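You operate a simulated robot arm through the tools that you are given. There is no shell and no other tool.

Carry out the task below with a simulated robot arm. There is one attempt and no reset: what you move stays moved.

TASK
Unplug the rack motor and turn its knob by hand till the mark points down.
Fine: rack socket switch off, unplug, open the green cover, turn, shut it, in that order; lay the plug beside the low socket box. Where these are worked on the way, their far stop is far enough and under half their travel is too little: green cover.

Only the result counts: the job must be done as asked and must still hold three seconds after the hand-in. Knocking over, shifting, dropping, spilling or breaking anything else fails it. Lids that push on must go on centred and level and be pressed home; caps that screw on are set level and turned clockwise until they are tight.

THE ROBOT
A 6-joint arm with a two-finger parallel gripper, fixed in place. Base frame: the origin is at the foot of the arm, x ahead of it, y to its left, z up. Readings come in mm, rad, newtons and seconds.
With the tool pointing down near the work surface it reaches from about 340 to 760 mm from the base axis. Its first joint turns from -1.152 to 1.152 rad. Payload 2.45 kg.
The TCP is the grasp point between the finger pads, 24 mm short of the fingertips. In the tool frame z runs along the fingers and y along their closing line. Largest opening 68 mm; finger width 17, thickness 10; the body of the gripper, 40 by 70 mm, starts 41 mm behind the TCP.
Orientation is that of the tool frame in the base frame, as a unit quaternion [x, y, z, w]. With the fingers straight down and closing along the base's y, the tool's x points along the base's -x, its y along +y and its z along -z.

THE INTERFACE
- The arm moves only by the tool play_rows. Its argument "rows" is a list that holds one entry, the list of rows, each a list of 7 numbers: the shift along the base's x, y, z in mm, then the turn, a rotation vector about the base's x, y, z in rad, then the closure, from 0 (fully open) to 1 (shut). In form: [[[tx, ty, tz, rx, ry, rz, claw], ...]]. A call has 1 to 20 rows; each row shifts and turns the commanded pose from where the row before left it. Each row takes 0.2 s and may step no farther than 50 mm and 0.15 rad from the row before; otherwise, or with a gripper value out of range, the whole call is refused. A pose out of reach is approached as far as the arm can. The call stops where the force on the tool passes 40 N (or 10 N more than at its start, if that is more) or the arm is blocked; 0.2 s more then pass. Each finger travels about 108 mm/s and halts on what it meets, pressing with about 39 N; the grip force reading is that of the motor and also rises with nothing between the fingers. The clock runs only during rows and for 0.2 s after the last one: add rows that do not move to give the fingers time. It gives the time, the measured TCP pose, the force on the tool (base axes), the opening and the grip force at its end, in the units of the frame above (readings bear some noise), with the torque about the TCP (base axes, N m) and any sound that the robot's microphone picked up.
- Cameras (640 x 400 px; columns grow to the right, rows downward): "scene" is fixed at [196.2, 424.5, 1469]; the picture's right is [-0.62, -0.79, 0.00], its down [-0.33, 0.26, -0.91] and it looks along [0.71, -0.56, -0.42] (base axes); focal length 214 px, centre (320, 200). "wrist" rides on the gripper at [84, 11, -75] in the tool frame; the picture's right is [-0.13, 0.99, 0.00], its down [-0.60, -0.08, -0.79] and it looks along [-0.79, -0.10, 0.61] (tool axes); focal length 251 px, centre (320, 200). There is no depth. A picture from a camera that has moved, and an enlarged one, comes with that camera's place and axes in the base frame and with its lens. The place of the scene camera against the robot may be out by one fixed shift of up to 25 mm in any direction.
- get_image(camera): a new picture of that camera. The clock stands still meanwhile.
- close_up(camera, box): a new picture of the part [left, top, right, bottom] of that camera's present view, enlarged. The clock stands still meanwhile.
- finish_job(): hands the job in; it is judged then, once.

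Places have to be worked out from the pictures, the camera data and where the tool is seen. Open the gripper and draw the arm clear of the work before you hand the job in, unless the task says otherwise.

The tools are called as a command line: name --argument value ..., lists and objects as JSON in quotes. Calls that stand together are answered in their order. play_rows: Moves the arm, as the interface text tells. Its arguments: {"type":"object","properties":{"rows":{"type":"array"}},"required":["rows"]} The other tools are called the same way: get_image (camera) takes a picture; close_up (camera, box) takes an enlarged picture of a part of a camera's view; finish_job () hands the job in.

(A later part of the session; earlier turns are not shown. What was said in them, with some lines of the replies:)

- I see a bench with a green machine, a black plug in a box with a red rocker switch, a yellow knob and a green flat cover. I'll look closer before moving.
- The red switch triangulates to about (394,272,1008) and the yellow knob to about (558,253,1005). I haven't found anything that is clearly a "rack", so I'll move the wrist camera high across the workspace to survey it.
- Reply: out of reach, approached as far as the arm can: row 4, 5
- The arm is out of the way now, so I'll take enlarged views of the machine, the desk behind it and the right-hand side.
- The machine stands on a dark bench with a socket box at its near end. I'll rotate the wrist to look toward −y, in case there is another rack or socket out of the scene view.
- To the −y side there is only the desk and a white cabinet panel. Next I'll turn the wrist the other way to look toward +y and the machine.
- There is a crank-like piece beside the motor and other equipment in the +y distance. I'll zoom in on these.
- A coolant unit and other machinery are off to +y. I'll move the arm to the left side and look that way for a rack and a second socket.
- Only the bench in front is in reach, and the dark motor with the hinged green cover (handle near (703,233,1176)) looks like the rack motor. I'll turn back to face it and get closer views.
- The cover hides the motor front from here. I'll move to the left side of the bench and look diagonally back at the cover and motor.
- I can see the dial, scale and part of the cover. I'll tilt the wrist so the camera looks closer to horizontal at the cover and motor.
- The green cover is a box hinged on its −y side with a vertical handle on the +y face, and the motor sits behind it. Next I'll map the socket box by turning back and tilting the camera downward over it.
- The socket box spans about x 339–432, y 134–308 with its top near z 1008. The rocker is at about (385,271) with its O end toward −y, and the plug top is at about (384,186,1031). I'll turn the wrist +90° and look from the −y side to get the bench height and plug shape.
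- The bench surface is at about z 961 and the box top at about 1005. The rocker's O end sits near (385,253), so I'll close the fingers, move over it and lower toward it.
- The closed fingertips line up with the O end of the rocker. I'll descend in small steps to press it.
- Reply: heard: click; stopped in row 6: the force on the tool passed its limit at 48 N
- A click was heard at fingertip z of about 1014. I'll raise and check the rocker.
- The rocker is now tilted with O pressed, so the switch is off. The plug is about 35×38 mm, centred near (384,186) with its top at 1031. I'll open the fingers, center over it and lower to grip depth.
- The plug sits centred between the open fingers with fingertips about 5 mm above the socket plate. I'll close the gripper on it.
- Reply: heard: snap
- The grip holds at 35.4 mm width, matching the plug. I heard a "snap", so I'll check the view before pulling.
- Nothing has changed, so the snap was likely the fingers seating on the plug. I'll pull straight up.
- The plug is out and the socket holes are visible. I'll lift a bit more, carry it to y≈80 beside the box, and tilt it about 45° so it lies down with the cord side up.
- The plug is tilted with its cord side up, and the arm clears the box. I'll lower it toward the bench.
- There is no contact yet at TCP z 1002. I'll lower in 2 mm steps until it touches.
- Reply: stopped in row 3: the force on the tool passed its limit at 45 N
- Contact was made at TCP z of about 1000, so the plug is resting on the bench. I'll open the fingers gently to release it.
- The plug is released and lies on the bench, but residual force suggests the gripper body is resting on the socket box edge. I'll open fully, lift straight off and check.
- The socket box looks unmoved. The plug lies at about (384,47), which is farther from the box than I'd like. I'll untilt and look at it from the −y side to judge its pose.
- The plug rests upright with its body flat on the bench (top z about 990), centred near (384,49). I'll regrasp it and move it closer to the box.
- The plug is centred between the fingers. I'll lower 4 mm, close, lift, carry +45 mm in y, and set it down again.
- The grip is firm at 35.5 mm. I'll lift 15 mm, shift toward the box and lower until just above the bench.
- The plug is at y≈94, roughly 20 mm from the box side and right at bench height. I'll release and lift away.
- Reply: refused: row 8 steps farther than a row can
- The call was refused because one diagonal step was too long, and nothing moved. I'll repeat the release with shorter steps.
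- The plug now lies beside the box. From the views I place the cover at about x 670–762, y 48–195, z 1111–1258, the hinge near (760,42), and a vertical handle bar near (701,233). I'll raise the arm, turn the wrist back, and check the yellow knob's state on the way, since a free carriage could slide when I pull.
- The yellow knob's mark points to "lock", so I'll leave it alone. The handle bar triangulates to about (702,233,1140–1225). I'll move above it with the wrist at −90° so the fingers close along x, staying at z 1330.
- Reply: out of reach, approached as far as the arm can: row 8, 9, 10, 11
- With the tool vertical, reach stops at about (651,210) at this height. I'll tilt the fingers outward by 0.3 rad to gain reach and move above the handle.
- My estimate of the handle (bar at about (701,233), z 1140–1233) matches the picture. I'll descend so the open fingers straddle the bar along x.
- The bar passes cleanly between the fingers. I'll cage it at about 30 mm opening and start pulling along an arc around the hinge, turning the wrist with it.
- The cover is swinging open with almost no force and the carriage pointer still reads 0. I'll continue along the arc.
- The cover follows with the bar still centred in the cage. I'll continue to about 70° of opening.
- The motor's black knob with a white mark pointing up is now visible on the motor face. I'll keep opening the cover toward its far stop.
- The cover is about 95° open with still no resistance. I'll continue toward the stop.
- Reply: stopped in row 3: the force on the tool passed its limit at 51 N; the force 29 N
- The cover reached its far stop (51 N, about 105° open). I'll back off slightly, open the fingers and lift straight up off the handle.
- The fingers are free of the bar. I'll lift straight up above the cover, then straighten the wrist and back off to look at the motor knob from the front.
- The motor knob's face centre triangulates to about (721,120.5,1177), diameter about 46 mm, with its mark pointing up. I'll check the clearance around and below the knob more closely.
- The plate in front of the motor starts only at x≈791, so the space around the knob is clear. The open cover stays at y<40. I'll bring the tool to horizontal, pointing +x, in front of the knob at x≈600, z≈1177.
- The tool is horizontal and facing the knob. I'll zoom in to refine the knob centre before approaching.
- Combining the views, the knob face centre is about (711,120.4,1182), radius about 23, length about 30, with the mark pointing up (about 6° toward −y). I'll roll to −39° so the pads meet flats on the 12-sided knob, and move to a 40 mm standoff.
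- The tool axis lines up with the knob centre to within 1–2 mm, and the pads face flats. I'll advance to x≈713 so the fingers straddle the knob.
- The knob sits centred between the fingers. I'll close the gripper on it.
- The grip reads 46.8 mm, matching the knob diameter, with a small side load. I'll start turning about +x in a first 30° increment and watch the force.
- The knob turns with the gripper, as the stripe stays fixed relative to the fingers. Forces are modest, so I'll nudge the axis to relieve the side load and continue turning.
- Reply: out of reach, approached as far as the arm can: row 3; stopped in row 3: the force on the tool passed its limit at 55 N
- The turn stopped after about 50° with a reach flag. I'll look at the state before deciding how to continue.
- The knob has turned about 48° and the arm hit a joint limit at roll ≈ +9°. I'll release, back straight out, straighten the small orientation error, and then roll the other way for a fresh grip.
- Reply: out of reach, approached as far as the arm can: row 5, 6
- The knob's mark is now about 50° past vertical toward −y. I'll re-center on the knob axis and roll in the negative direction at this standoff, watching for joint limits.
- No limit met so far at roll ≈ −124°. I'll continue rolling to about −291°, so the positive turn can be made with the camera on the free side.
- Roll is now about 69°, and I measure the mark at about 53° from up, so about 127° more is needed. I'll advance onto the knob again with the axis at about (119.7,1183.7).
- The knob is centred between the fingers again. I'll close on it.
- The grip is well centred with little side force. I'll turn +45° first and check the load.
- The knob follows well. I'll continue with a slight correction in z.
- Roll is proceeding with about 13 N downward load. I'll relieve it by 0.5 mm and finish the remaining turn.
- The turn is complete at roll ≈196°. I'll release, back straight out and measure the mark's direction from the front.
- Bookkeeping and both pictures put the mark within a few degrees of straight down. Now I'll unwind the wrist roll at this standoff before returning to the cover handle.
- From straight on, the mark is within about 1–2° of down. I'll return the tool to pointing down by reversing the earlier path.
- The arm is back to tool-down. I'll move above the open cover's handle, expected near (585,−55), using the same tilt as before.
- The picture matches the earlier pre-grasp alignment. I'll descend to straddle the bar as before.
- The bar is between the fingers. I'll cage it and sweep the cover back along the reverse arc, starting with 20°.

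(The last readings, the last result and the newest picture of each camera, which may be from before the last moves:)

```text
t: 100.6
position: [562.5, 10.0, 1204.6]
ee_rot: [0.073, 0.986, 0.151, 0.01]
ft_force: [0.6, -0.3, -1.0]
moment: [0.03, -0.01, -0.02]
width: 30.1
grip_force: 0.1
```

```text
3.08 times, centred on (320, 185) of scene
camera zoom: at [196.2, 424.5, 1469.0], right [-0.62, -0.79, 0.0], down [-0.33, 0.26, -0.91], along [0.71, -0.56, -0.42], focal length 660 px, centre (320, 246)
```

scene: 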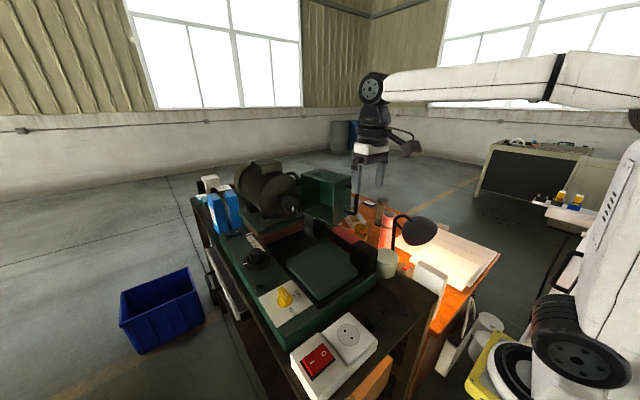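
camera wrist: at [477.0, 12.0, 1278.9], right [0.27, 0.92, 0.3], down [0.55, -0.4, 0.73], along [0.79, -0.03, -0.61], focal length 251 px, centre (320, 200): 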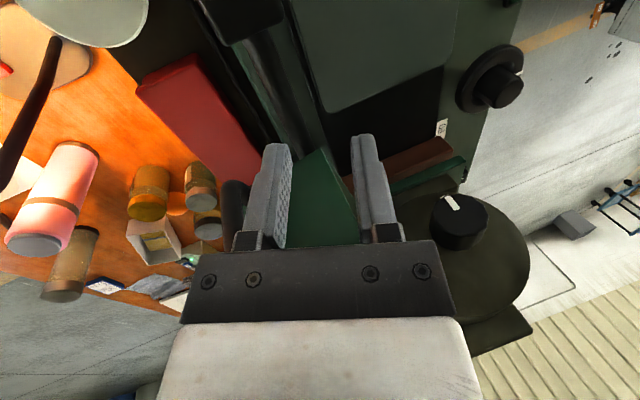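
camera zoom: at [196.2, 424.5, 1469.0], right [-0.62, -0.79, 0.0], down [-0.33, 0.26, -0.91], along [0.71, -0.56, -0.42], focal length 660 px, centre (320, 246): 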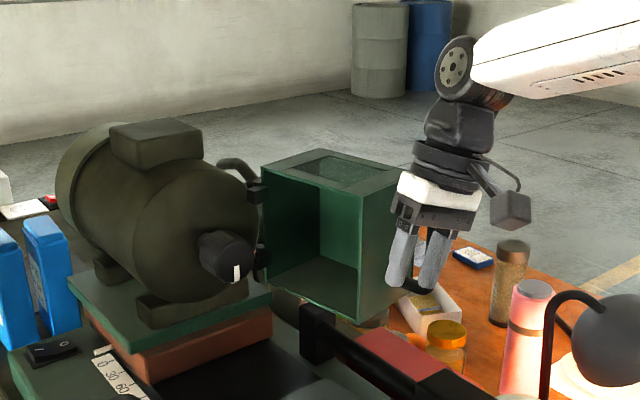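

The bar slipped out of the cage and the cover did not move: my TCP was too far outward radially. I'll lift clear and relocate the handle accurately.

play_rows --rows '[[[0, 0, 35, 0, 0, 0, 0.56], [0, 0, 35, 0, 0, 0, 0.56], [0, 0, 35, 0, 0, 0, 0.56], [0, -30, 0, 0, 0, 0, 0], [0, -30, 0, 0, 0, 0, 0], [0, 0, 0, 0, 0, 0, 0]]]'

get_image --camera "wrist"

close_up --camera "wrist" --box '[220, 40, 420, 245]'

close_up --camera "scene" --box '[270, 150, 390, 250]'

```text
t: 102.0
position: [561.0, -49.4, 1309.9]
ee_rot: [0.073, 0.986, 0.151, 0.01]
ft_force: [-0.6, 0.4, 0.3]
moment: [0.01, -0.01, -0.01]
width: 68.1
grip_force: 0.0
```

```text
taken
camera wrist: at [475.5, -48.7, 1384.5], right [0.27, 0.92, 0.3], down [0.55, -0.4, 0.73], along [0.79, -0.03, -0.61], focal length 251 px, centre (320, 200)
```

wrist: 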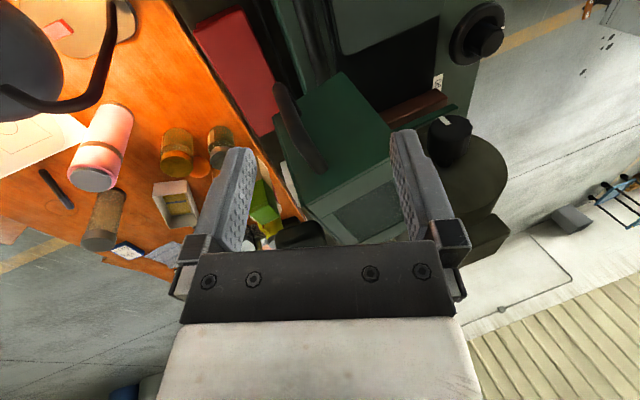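

```text
1.95 times, centred on (320, 142) of wrist
camera zoom: at [475.5, -48.7, 1384.5], right [0.27, 0.92, 0.3], down [0.55, -0.4, 0.73], along [0.79, -0.03, -0.61], focal length 491 px, centre (320, 312)
```

zoom: 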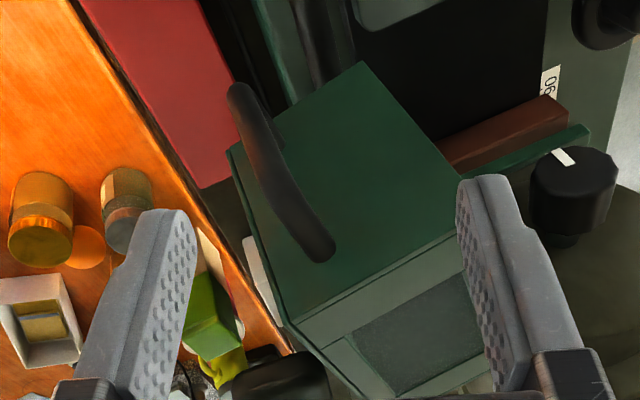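

```text
4.00 times, centred on (330, 200) of scene
camera zoom: at [196.2, 424.5, 1469.0], right [-0.62, -0.79, 0.0], down [-0.33, 0.26, -0.91], along [0.71, -0.56, -0.42], focal length 858 px, centre (280, 200)
```

zoom: 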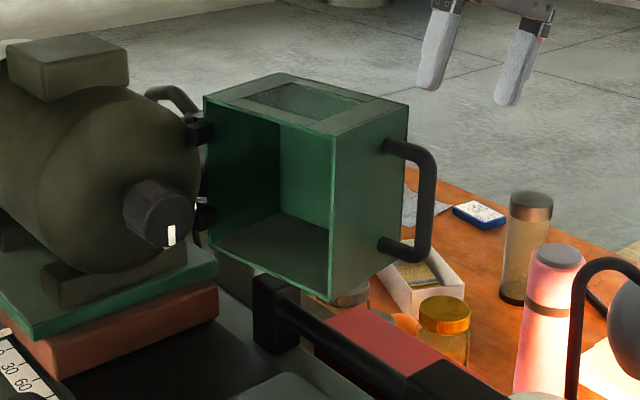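

Triangulating again gives the open handle bar at about (597.5,−50.5) and a better hinge estimate of (774,45), radius 201. I'll align there with the wrist yawed accordingly and descend.

play_rows --rows '[[[18, -0.5, 0, 0, 0, 0.137, 0], [18.5, -0.6, 0, 0, 0, 0.137, 0], [0, 0, 0, 0, 0, 0, 0], [0, 0, -35, 0, 0, 0, 0], [0, 0, -35, 0, 0, 0, 0], [0, 0, -20, 0, 0, 0, 0], [0, 0, -10, 0, 0, 0, 0], [0, 0, -6, 0, 0, 0, 0], [0, 0, 0, 0, 0, 0, 0]]]'

get_image --camera "wrist"

close_up --camera "scene" --box '[270, 130, 390, 250]'

```text
t: 104.0
position: [597.7, -49.5, 1203.8]
ee_rot: [-0.063, 0.986, 0.152, -0.01]
ft_force: [-9.6, -2.5, 4.7]
moment: [0.16, -0.57, -0.06]
width: 68.3
grip_force: 0.1
```

```text
taken
camera wrist: at [515.3, -72.4, 1278.2], right [0.01, 0.95, 0.3], down [0.64, -0.23, 0.73], along [0.77, 0.19, -0.61], focal length 251 px, centre (320, 200)
```

wrist: 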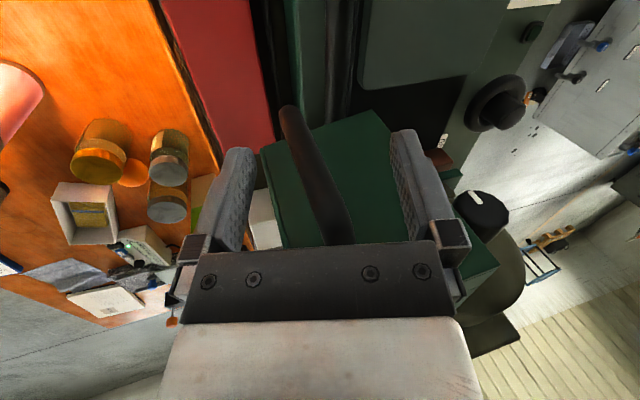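

```text
3.33 times, centred on (330, 190) of scene
camera zoom: at [195.8, 424.4, 1469.1], right [-0.62, -0.79, 0.0], down [-0.33, 0.26, -0.91], along [0.71, -0.56, -0.42], focal length 715 px, centre (287, 233)
```

zoom: 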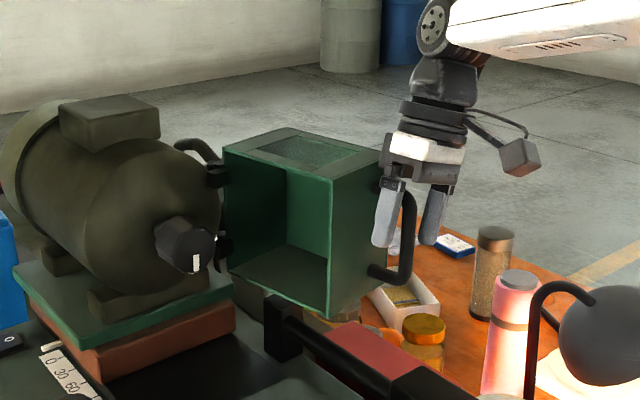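

The bar is centred as in the first grasp, but a small side force suggests the gripper body touches the cover's top edge. I'll raise about 22 mm and shift 3 mm outward, then cage the bar.

play_rows --rows '[[[-3, -0.4, 0, 0, 0, 0, 0], [0, 0, 12, 0, 0, 0, 0], [0, 0, 10, 0, 0, 0, 0], [0, 0, 0, 0, 0, 0, 0.58], [0, 0, 0, 0, 0, 0, 0.58], [0, 0, 0, 0, 0, 0, 0.58]]]'

get_image --camera "wrist"

```text
t: 105.4
position: [595.8, -51.1, 1225.1]
ee_rot: [-0.062, 0.986, 0.151, -0.01]
ft_force: [0.0, -0.1, 0.5]
moment: [-0.01, 0.03, 0.03]
width: 28.5
grip_force: 0.1
```

```text
taken
camera wrist: at [513.1, -72.8, 1299.7], right [0.01, 0.95, 0.3], down [0.64, -0.23, 0.73], along [0.77, 0.18, -0.61], focal length 251 px, centre (320, 200)
```

wrist: 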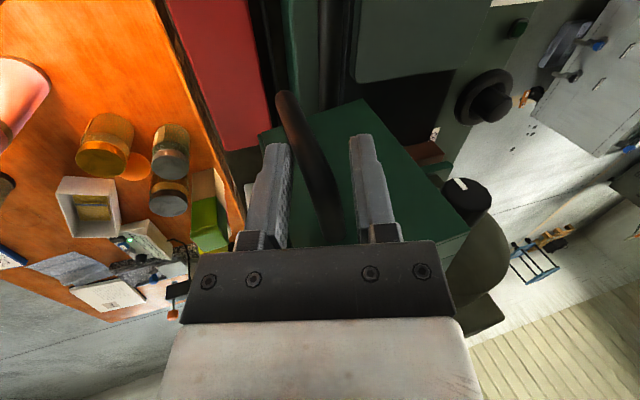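

The bar is caged with no load. I'll push 15° along the corrected arc and check that the cover follows.

play_rows --rows '[[[-7.7, 15.9, 0, 0, 0, -0.0873, 0.58], [-6.3, 16.5, 0, 0, 0, -0.0873, 0.58], [-4.8, 17.0, 0, 0, 0, -0.0873, 0.58], [0, 0, 0, 0, 0, 0, 0.58]]]'

get_image --camera "wrist"

close_up --camera "scene" --box '[250, 130, 390, 250]'

```text
t: 106.4
position: [576.1, -1.3, 1225.0]
ee_rot: [0.066, 0.986, 0.152, 0.009]
ft_force: [0.5, -0.3, 0.5]
moment: [0.0, -0.03, 0.01]
width: 28.9
grip_force: 0.1
```

```text
taken
camera wrist: at [491.0, -1.2, 1299.6], right [0.26, 0.92, 0.3], down [0.56, -0.39, 0.73], along [0.79, -0.02, -0.61], focal length 251 px, centre (320, 200)
```

wrist: 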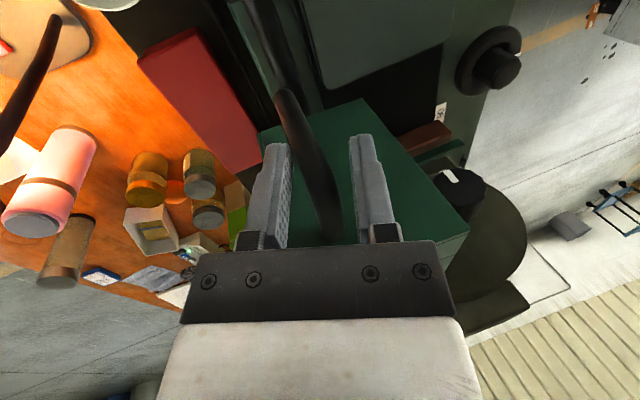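

```text
3.33 times, centred on (320, 190) of scene
camera zoom: at [196.2, 424.5, 1469.0], right [-0.62, -0.79, 0.0], down [-0.33, 0.26, -0.91], along [0.71, -0.56, -0.42], focal length 715 px, centre (320, 233)
```

zoom: 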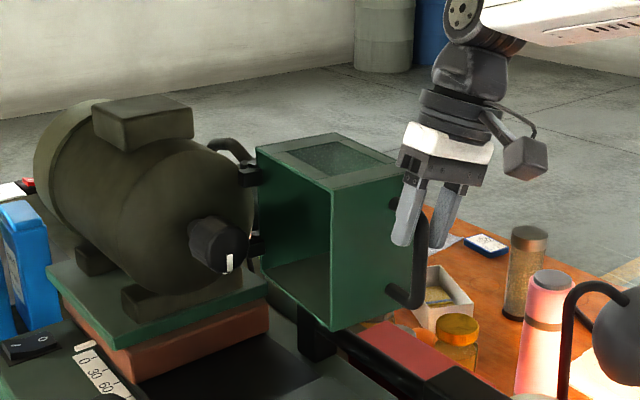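

The cover is following and the bar stays well placed in the cage. I'll continue the sweep.

play_rows --rows '[[[-3.3, 17.4, 0, 0, 0, -0.0873, 0.58], [-1.8, 17.5, 0, 0, 0, -0.0873, 0.58], [-0.2, 17.7, 0, 0, 0, -0.0873, 0.58], [1.3, 17.6, 0, 0, 0, -0.0873, 0.58], [2.8, 17.5, 0, 0, 0, -0.0873, 0.58], [4.3, 17.1, 0, 0, 0, -0.0873, 0.58], [0, 0, 0, 0, 0, 0, 0.58]]]'

get_image --camera "wrist"

close_up --camera "scene" --box '[230, 130, 370, 250]'

```text
t: 108.0
position: [579.3, 103.9, 1225.5]
ee_rot: [0.319, 0.935, 0.144, 0.049]
ft_force: [-0.3, -0.9, 0.0]
moment: [0.0, -0.01, -0.01]
width: 28.4
grip_force: 0.0
```

```text
taken
camera wrist: at [505.8, 146.0, 1300.1], right [0.68, 0.67, 0.3], down [0.29, -0.62, 0.73], along [0.67, -0.41, -0.61], focal length 251 px, centre (320, 200)
```

wrist: 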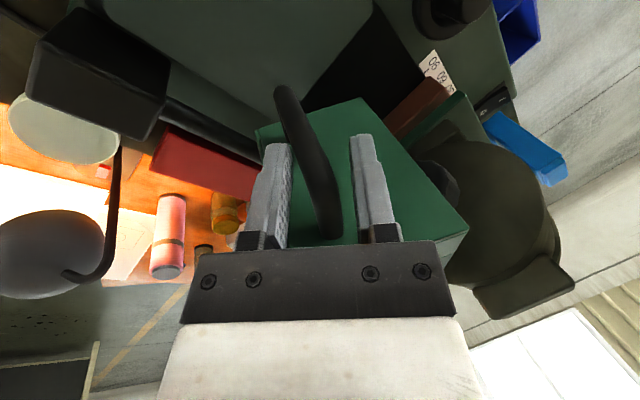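

```text
3.33 times, centred on (300, 190) of scene
camera zoom: at [196.2, 424.5, 1469.0], right [-0.62, -0.79, 0.0], down [-0.33, 0.26, -0.91], along [0.71, -0.56, -0.42], focal length 715 px, centre (387, 233)
```

zoom: 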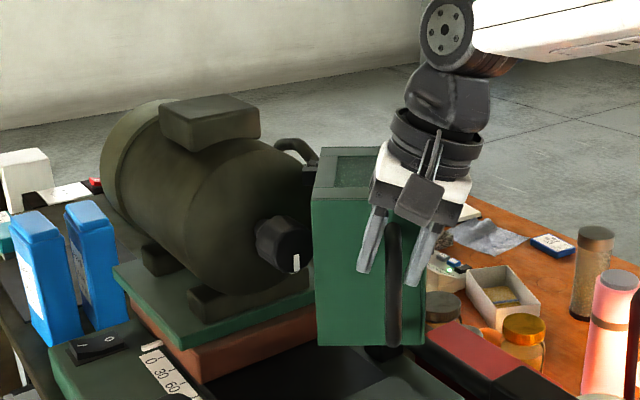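

The cover keeps following with the bar steady in the cage. I'll continue toward closed.

play_rows --rows '[[[5.9, 16.7, 0, 0, 0, -0.0873, 0.58], [7.2, 16.1, 0, 0, 0, -0.0873, 0.58], [8.6, 15.4, 0, 0, 0, -0.0873, 0.58], [9.9, 14.6, 0, 0, 0, -0.0873, 0.58], [11.2, 13.7, 0, 0, 0, -0.0873, 0.58], [12.3, 12.7, 0, 0, 0, -0.0873, 0.58], [13.4, 11.5, 0, 0, 0, -0.0873, 0.58], [0, 0, 0, 0, 0, 0, 0.58]]]'

get_image --camera "wrist"

close_up --camera "scene" --box '[210, 130, 350, 250]'

```text
t: 109.8
position: [648.5, 204.4, 1224.7]
ee_rot: [0.586, 0.796, 0.123, 0.089]
ft_force: [-0.3, 0.1, 0.2]
moment: [-0.01, -0.02, 0.03]
width: 28.7
grip_force: 0.1
```

```text
taken
camera wrist: at [611.4, 281.5, 1299.7], right [0.94, 0.16, 0.3], down [-0.12, -0.67, 0.73], along [0.31, -0.72, -0.61], focal length 251 px, centre (320, 200)
```

wrist: 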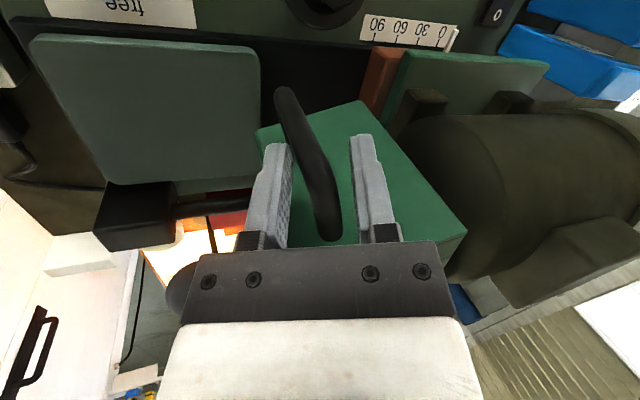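

```text
3.33 times, centred on (280, 190) of scene
camera zoom: at [196.2, 424.5, 1469.0], right [-0.62, -0.79, 0.0], down [-0.33, 0.26, -0.91], along [0.71, -0.56, -0.42], focal length 715 px, centre (453, 233)
```

zoom: 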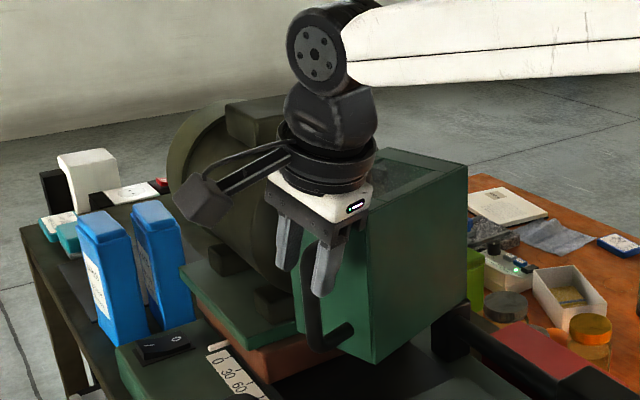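

Nearly closed. I'll finish the arc and then push in small steps until the cover meets its closed stop.

play_rows --rows '[[[14.3, 10.3, 0, 0, 0, -0.0873, 0.58], [15.2, 9.1, 0, 0, 0, -0.0873, 0.58], [15.9, 7.7, 0, 0, 0, -0.0873, 0.58], [6.9, 2.8, 0, 0, 0, -0.037, 0.58], [3, 1.1, 0, 0, 0, 0, 0.58], [3, 1.1, 0, 0, 0, 0, 0.58], [0, 0, 0, 0, 0, 0, 0.58]]]'

get_image --camera "wrist"

close_up --camera "scene" --box '[210, 130, 350, 250]'

```text
t: 111.4
position: [704.9, 236.9, 1225.7]
ee_rot: [0.698, 0.7, 0.107, 0.106]
ft_force: [-17.9, -4.6, 3.6]
moment: [-0.24, 0.53, 0.02]
width: 40.3
grip_force: 7.3
```

```text
taken
camera wrist: at [692.7, 320.9, 1300.4], right [0.95, -0.13, 0.3], down [-0.31, -0.61, 0.73], along [0.09, -0.79, -0.61], focal length 251 px, centre (320, 200)
```

wrist: 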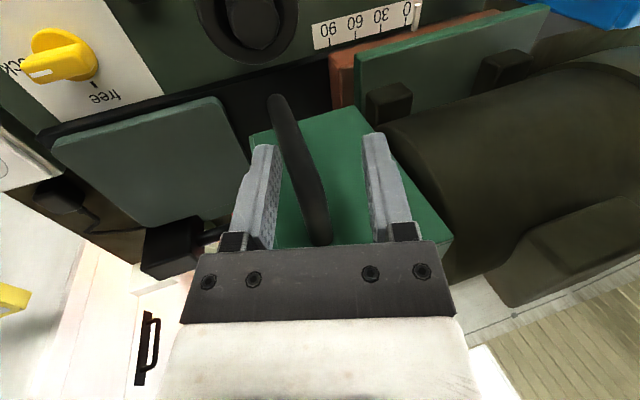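

```text
3.33 times, centred on (280, 190) of scene
camera zoom: at [195.5, 424.3, 1469.2], right [-0.62, -0.79, 0.0], down [-0.33, 0.26, -0.91], along [0.71, -0.56, -0.42], focal length 715 px, centre (453, 233)
```

zoom: 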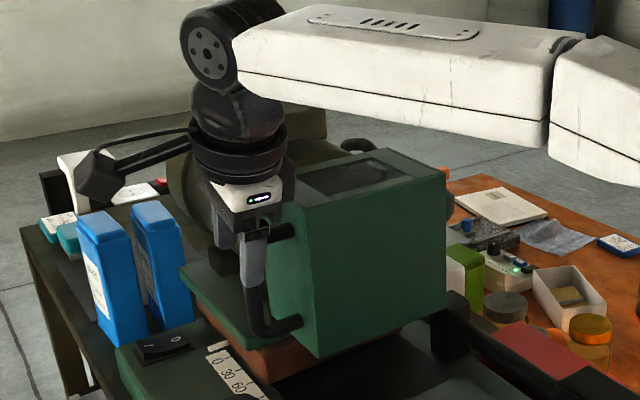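

The cover is pressing on its closed stop (18 N). I'll back off slightly, open the fingers and lift off the handle.

play_rows --rows '[[[-3, -1.1, 0, 0, 0, 0, 0.4], [-2, -0.8, 0, 0, 0, 0, 0.1], [0, 0, 0, 0, 0, 0, 0], [0, 0, 0, 0, 0, 0, 0], [0, 0, 35, 0, 0, 0, 0], [0, 0, 35, 0, 0, 0, 0], [0, 0, 0, 0, 0, 0, 0]]]'

get_image --camera "wrist"

close_up --camera "scene" --box '[190, 120, 350, 260]'

```text
t: 113.0
position: [701.3, 234.1, 1297.0]
ee_rot: [0.698, 0.7, 0.108, 0.107]
ft_force: [-0.8, 0.5, -0.6]
moment: [-0.01, 0.01, -0.01]
width: 68.0
grip_force: 0.1
```

```text
taken
camera wrist: at [688.2, 319.0, 1370.5], right [0.95, -0.13, 0.3], down [-0.31, -0.61, 0.73], along [0.09, -0.79, -0.61], focal length 251 px, centre (320, 200)
```

wrist: 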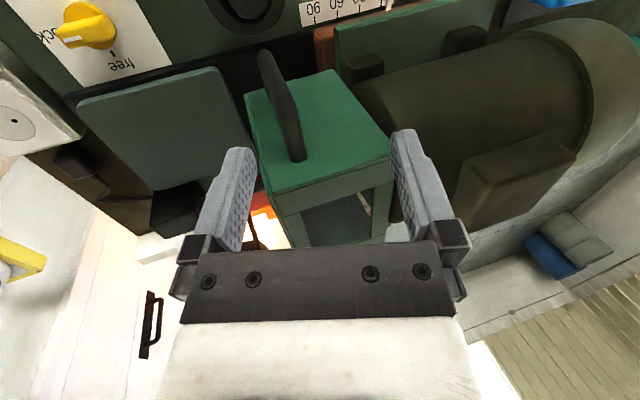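

```text
2.86 times, centred on (270, 190) of scene
camera zoom: at [196.2, 424.5, 1469.0], right [-0.62, -0.79, 0.0], down [-0.33, 0.26, -0.91], along [0.71, -0.56, -0.42], focal length 613 px, centre (463, 229)
```

zoom: 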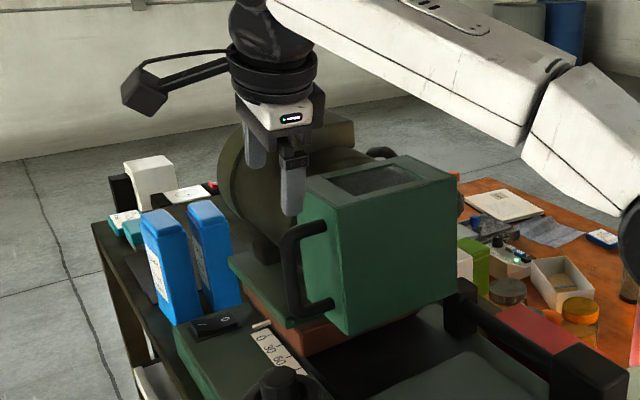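

The cover looks shut exactly as at the start. I'll withdraw the arm, straighten the wrist and move away from the machine.

play_rows --rows '[[[-15, 0, 5, 0, 0, 0, 0], [-15, 0, 5, 0, 0, 0, 0], [-15, 0, 5, 0, 0, 0, 0], [-15, 0, 5, 0, 0, 0, 0], [-10, 0, 0, 0, 0.15, 0, 0], [-10, 0, 0, 0, 0.15, 0, 0], [-20, -3, 6, 0, 0, 0.1428, 0], [-20, -3, 6, 0, 0, 0.1428, 0], [-20, -3, 6, 0, 0, 0.1428, 0], [-20, -3, 6, 0, 0, 0.1428, 0], [-20, -3, 6, 0, 0, 0.1428, 0], [-20, -3, 6, 0, 0, 0.1428, 0], [-20, -3, 6, 0, 0, 0.1428, 0], [-20, -3, 6, 0, 0, 0.1428, 0], [-20, -3, 6, 0, 0, 0.1428, 0], [-20, -3, 6, 0, 0, 0.1428, 0], [-10, -3, 6, 0, 0, 0.1428, 0], [0, 0, 0, 0, 0, 0, 0]]]'

get_image --camera "scene"

close_up --camera "scene" --box '[180, 150, 340, 250]'

close_up --camera "scene" --box '[280, 250, 440, 390]'

close_up --camera "wrist" --box '[200, 0, 440, 150]'

```text
t: 116.8
position: [411.5, 201.1, 1381.7]
ee_rot: [-0.003, 1.0, 0.003, -0.001]
ft_force: [0.7, 0.1, -0.2]
moment: [-0.02, 0.01, -0.01]
width: 68.1
grip_force: 0.1
```

```text
taken
```

scene: 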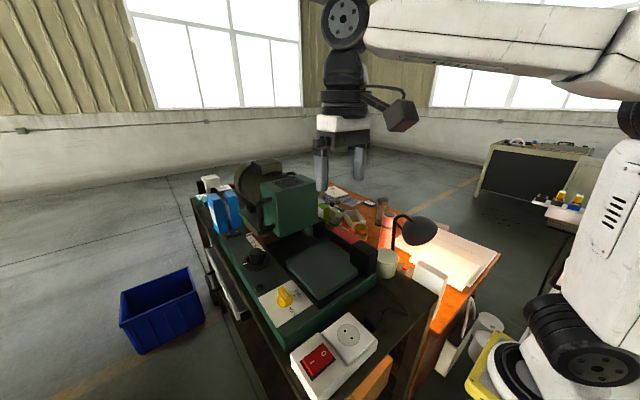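

```text
4.00 times, centred on (260, 200) of scene
camera zoom: at [196.2, 424.5, 1469.0], right [-0.62, -0.79, 0.0], down [-0.33, 0.26, -0.91], along [0.71, -0.56, -0.42], focal length 858 px, centre (560, 200)
```

zoom: 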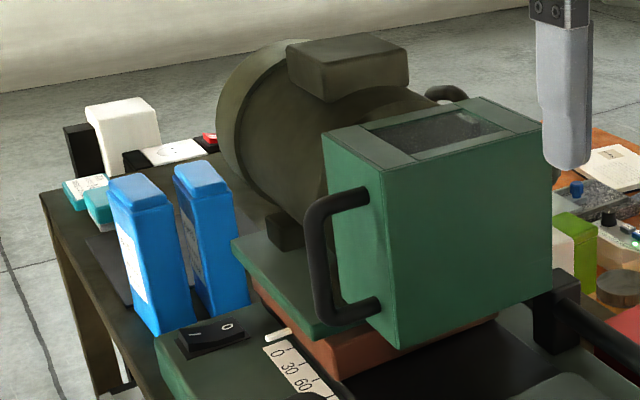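

```text
2.86 times, centred on (360, 320) of scene
camera zoom: at [196.2, 424.5, 1469.0], right [-0.62, -0.79, 0.0], down [-0.33, 0.26, -0.91], along [0.71, -0.56, -0.42], focal length 613 px, centre (206, -143)
```

zoom: 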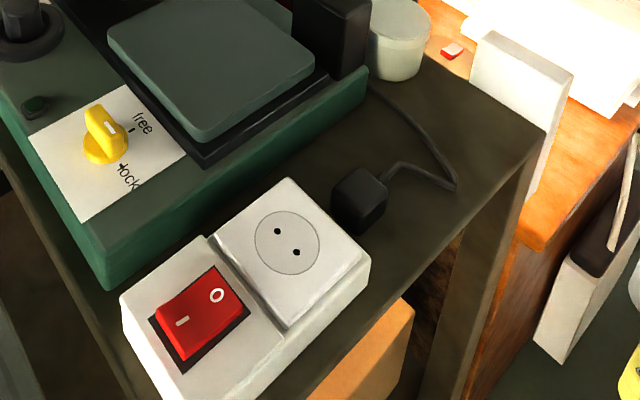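

```text
2.67 times, centred on (320, 75) of wrist
camera zoom: at [326.6, 212.5, 1456.0], right [0.12, 0.99, 0.0], down [0.61, -0.08, 0.79], along [0.79, -0.1, -0.61], focal length 670 px, centre (320, 533)
```

zoom: 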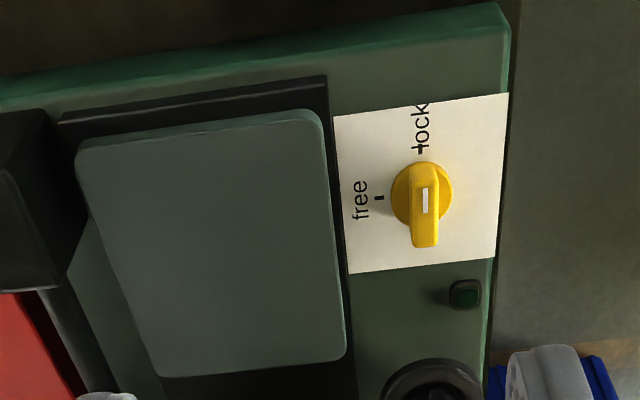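

The cover, switch and plug all look right. I notice what may be a second socket with a red switch at the bench's far end, so I'll check it before finishing.

close_up --camera "scene" --box '[185, 165, 245, 210]'

close_up --camera "scene" --box '[215, 160, 335, 240]'

```text
8.89 times, centred on (215, 188) of scene
camera zoom: at [196.2, 424.5, 1469.0], right [-0.62, -0.79, 0.0], down [-0.33, 0.26, -0.91], along [0.71, -0.56, -0.42], focal length 1906 px, centre (1253, 311)
```

zoom: 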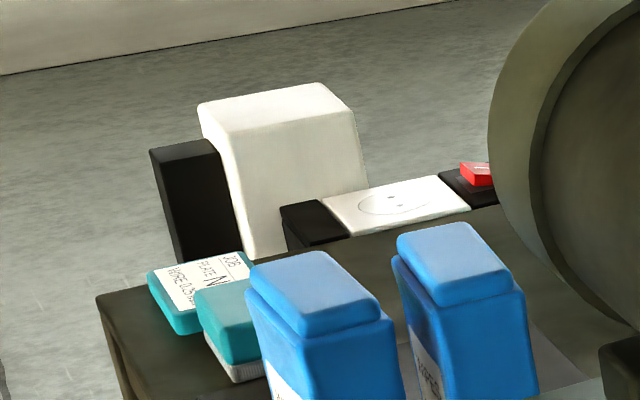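

```text
5.00 times, centred on (275, 200) of scene
camera zoom: at [196.2, 424.5, 1469.0], right [-0.62, -0.79, 0.0], down [-0.33, 0.26, -0.91], along [0.71, -0.56, -0.42], focal length 1072 px, centre (545, 200)
```

zoom: 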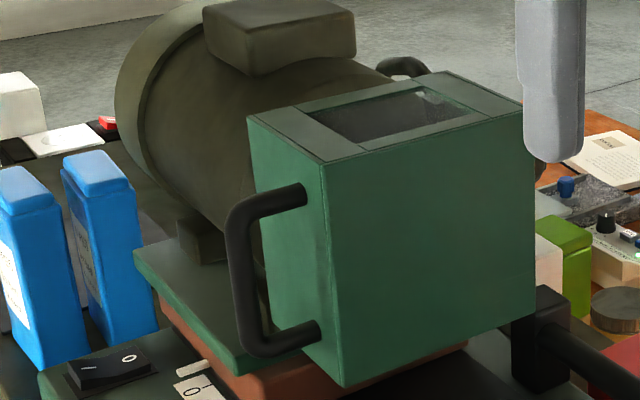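

The far strip is about 1.5 m away and out of reach, so it isn't part of this job. The rack socket is switched off, the plug lies beside its box, the mark points down within about 2°, the cover is shut as at the start, and the arm is clear. I'm handing in.

finish_job

```text
The job is handed in.
```

The rack motor is switched off and unplugged, and its knob is turned so the mark points down. I handed the job in. I haven't seen a verdict on whether it passed.

In the order you asked:

1. **Switch:** the rack socket's red rocker is pressed to O. A click was heard and the picture shows it tilted to off.
2. **Plug:** it is out and rests on the bench about 25 mm from the side of the white socket box, standing with its body flat on the bench.
3. **Green cover, open:** I swung it to its far stop, about 97° open.
4. **Knob:** I turned it in two grips. Seen from the front afterwards, the mark was within about 2° of straight down.
5. **Green cover, shut:** I swung it back to its closed stop. The picture matches the start.

- **Extra contacts:** While first laying the plug down, the gripper rested briefly on the edge of the socket box, and the plug dropped about a centimetre when released. The box did not appear to move. I then moved the plug closer to the box. On the first try at shutting the cover the handle slipped from the gripper, and the second try worked.
- **Socket box:** I took "low socket box" to mean the white one the plug came from. A second socket strip stands at the far end of the bench, well out of the arm's reach.
- **Lock knob:** I left the yellow knob at "lock".

The gripper is open and the arm is clear of the machine.
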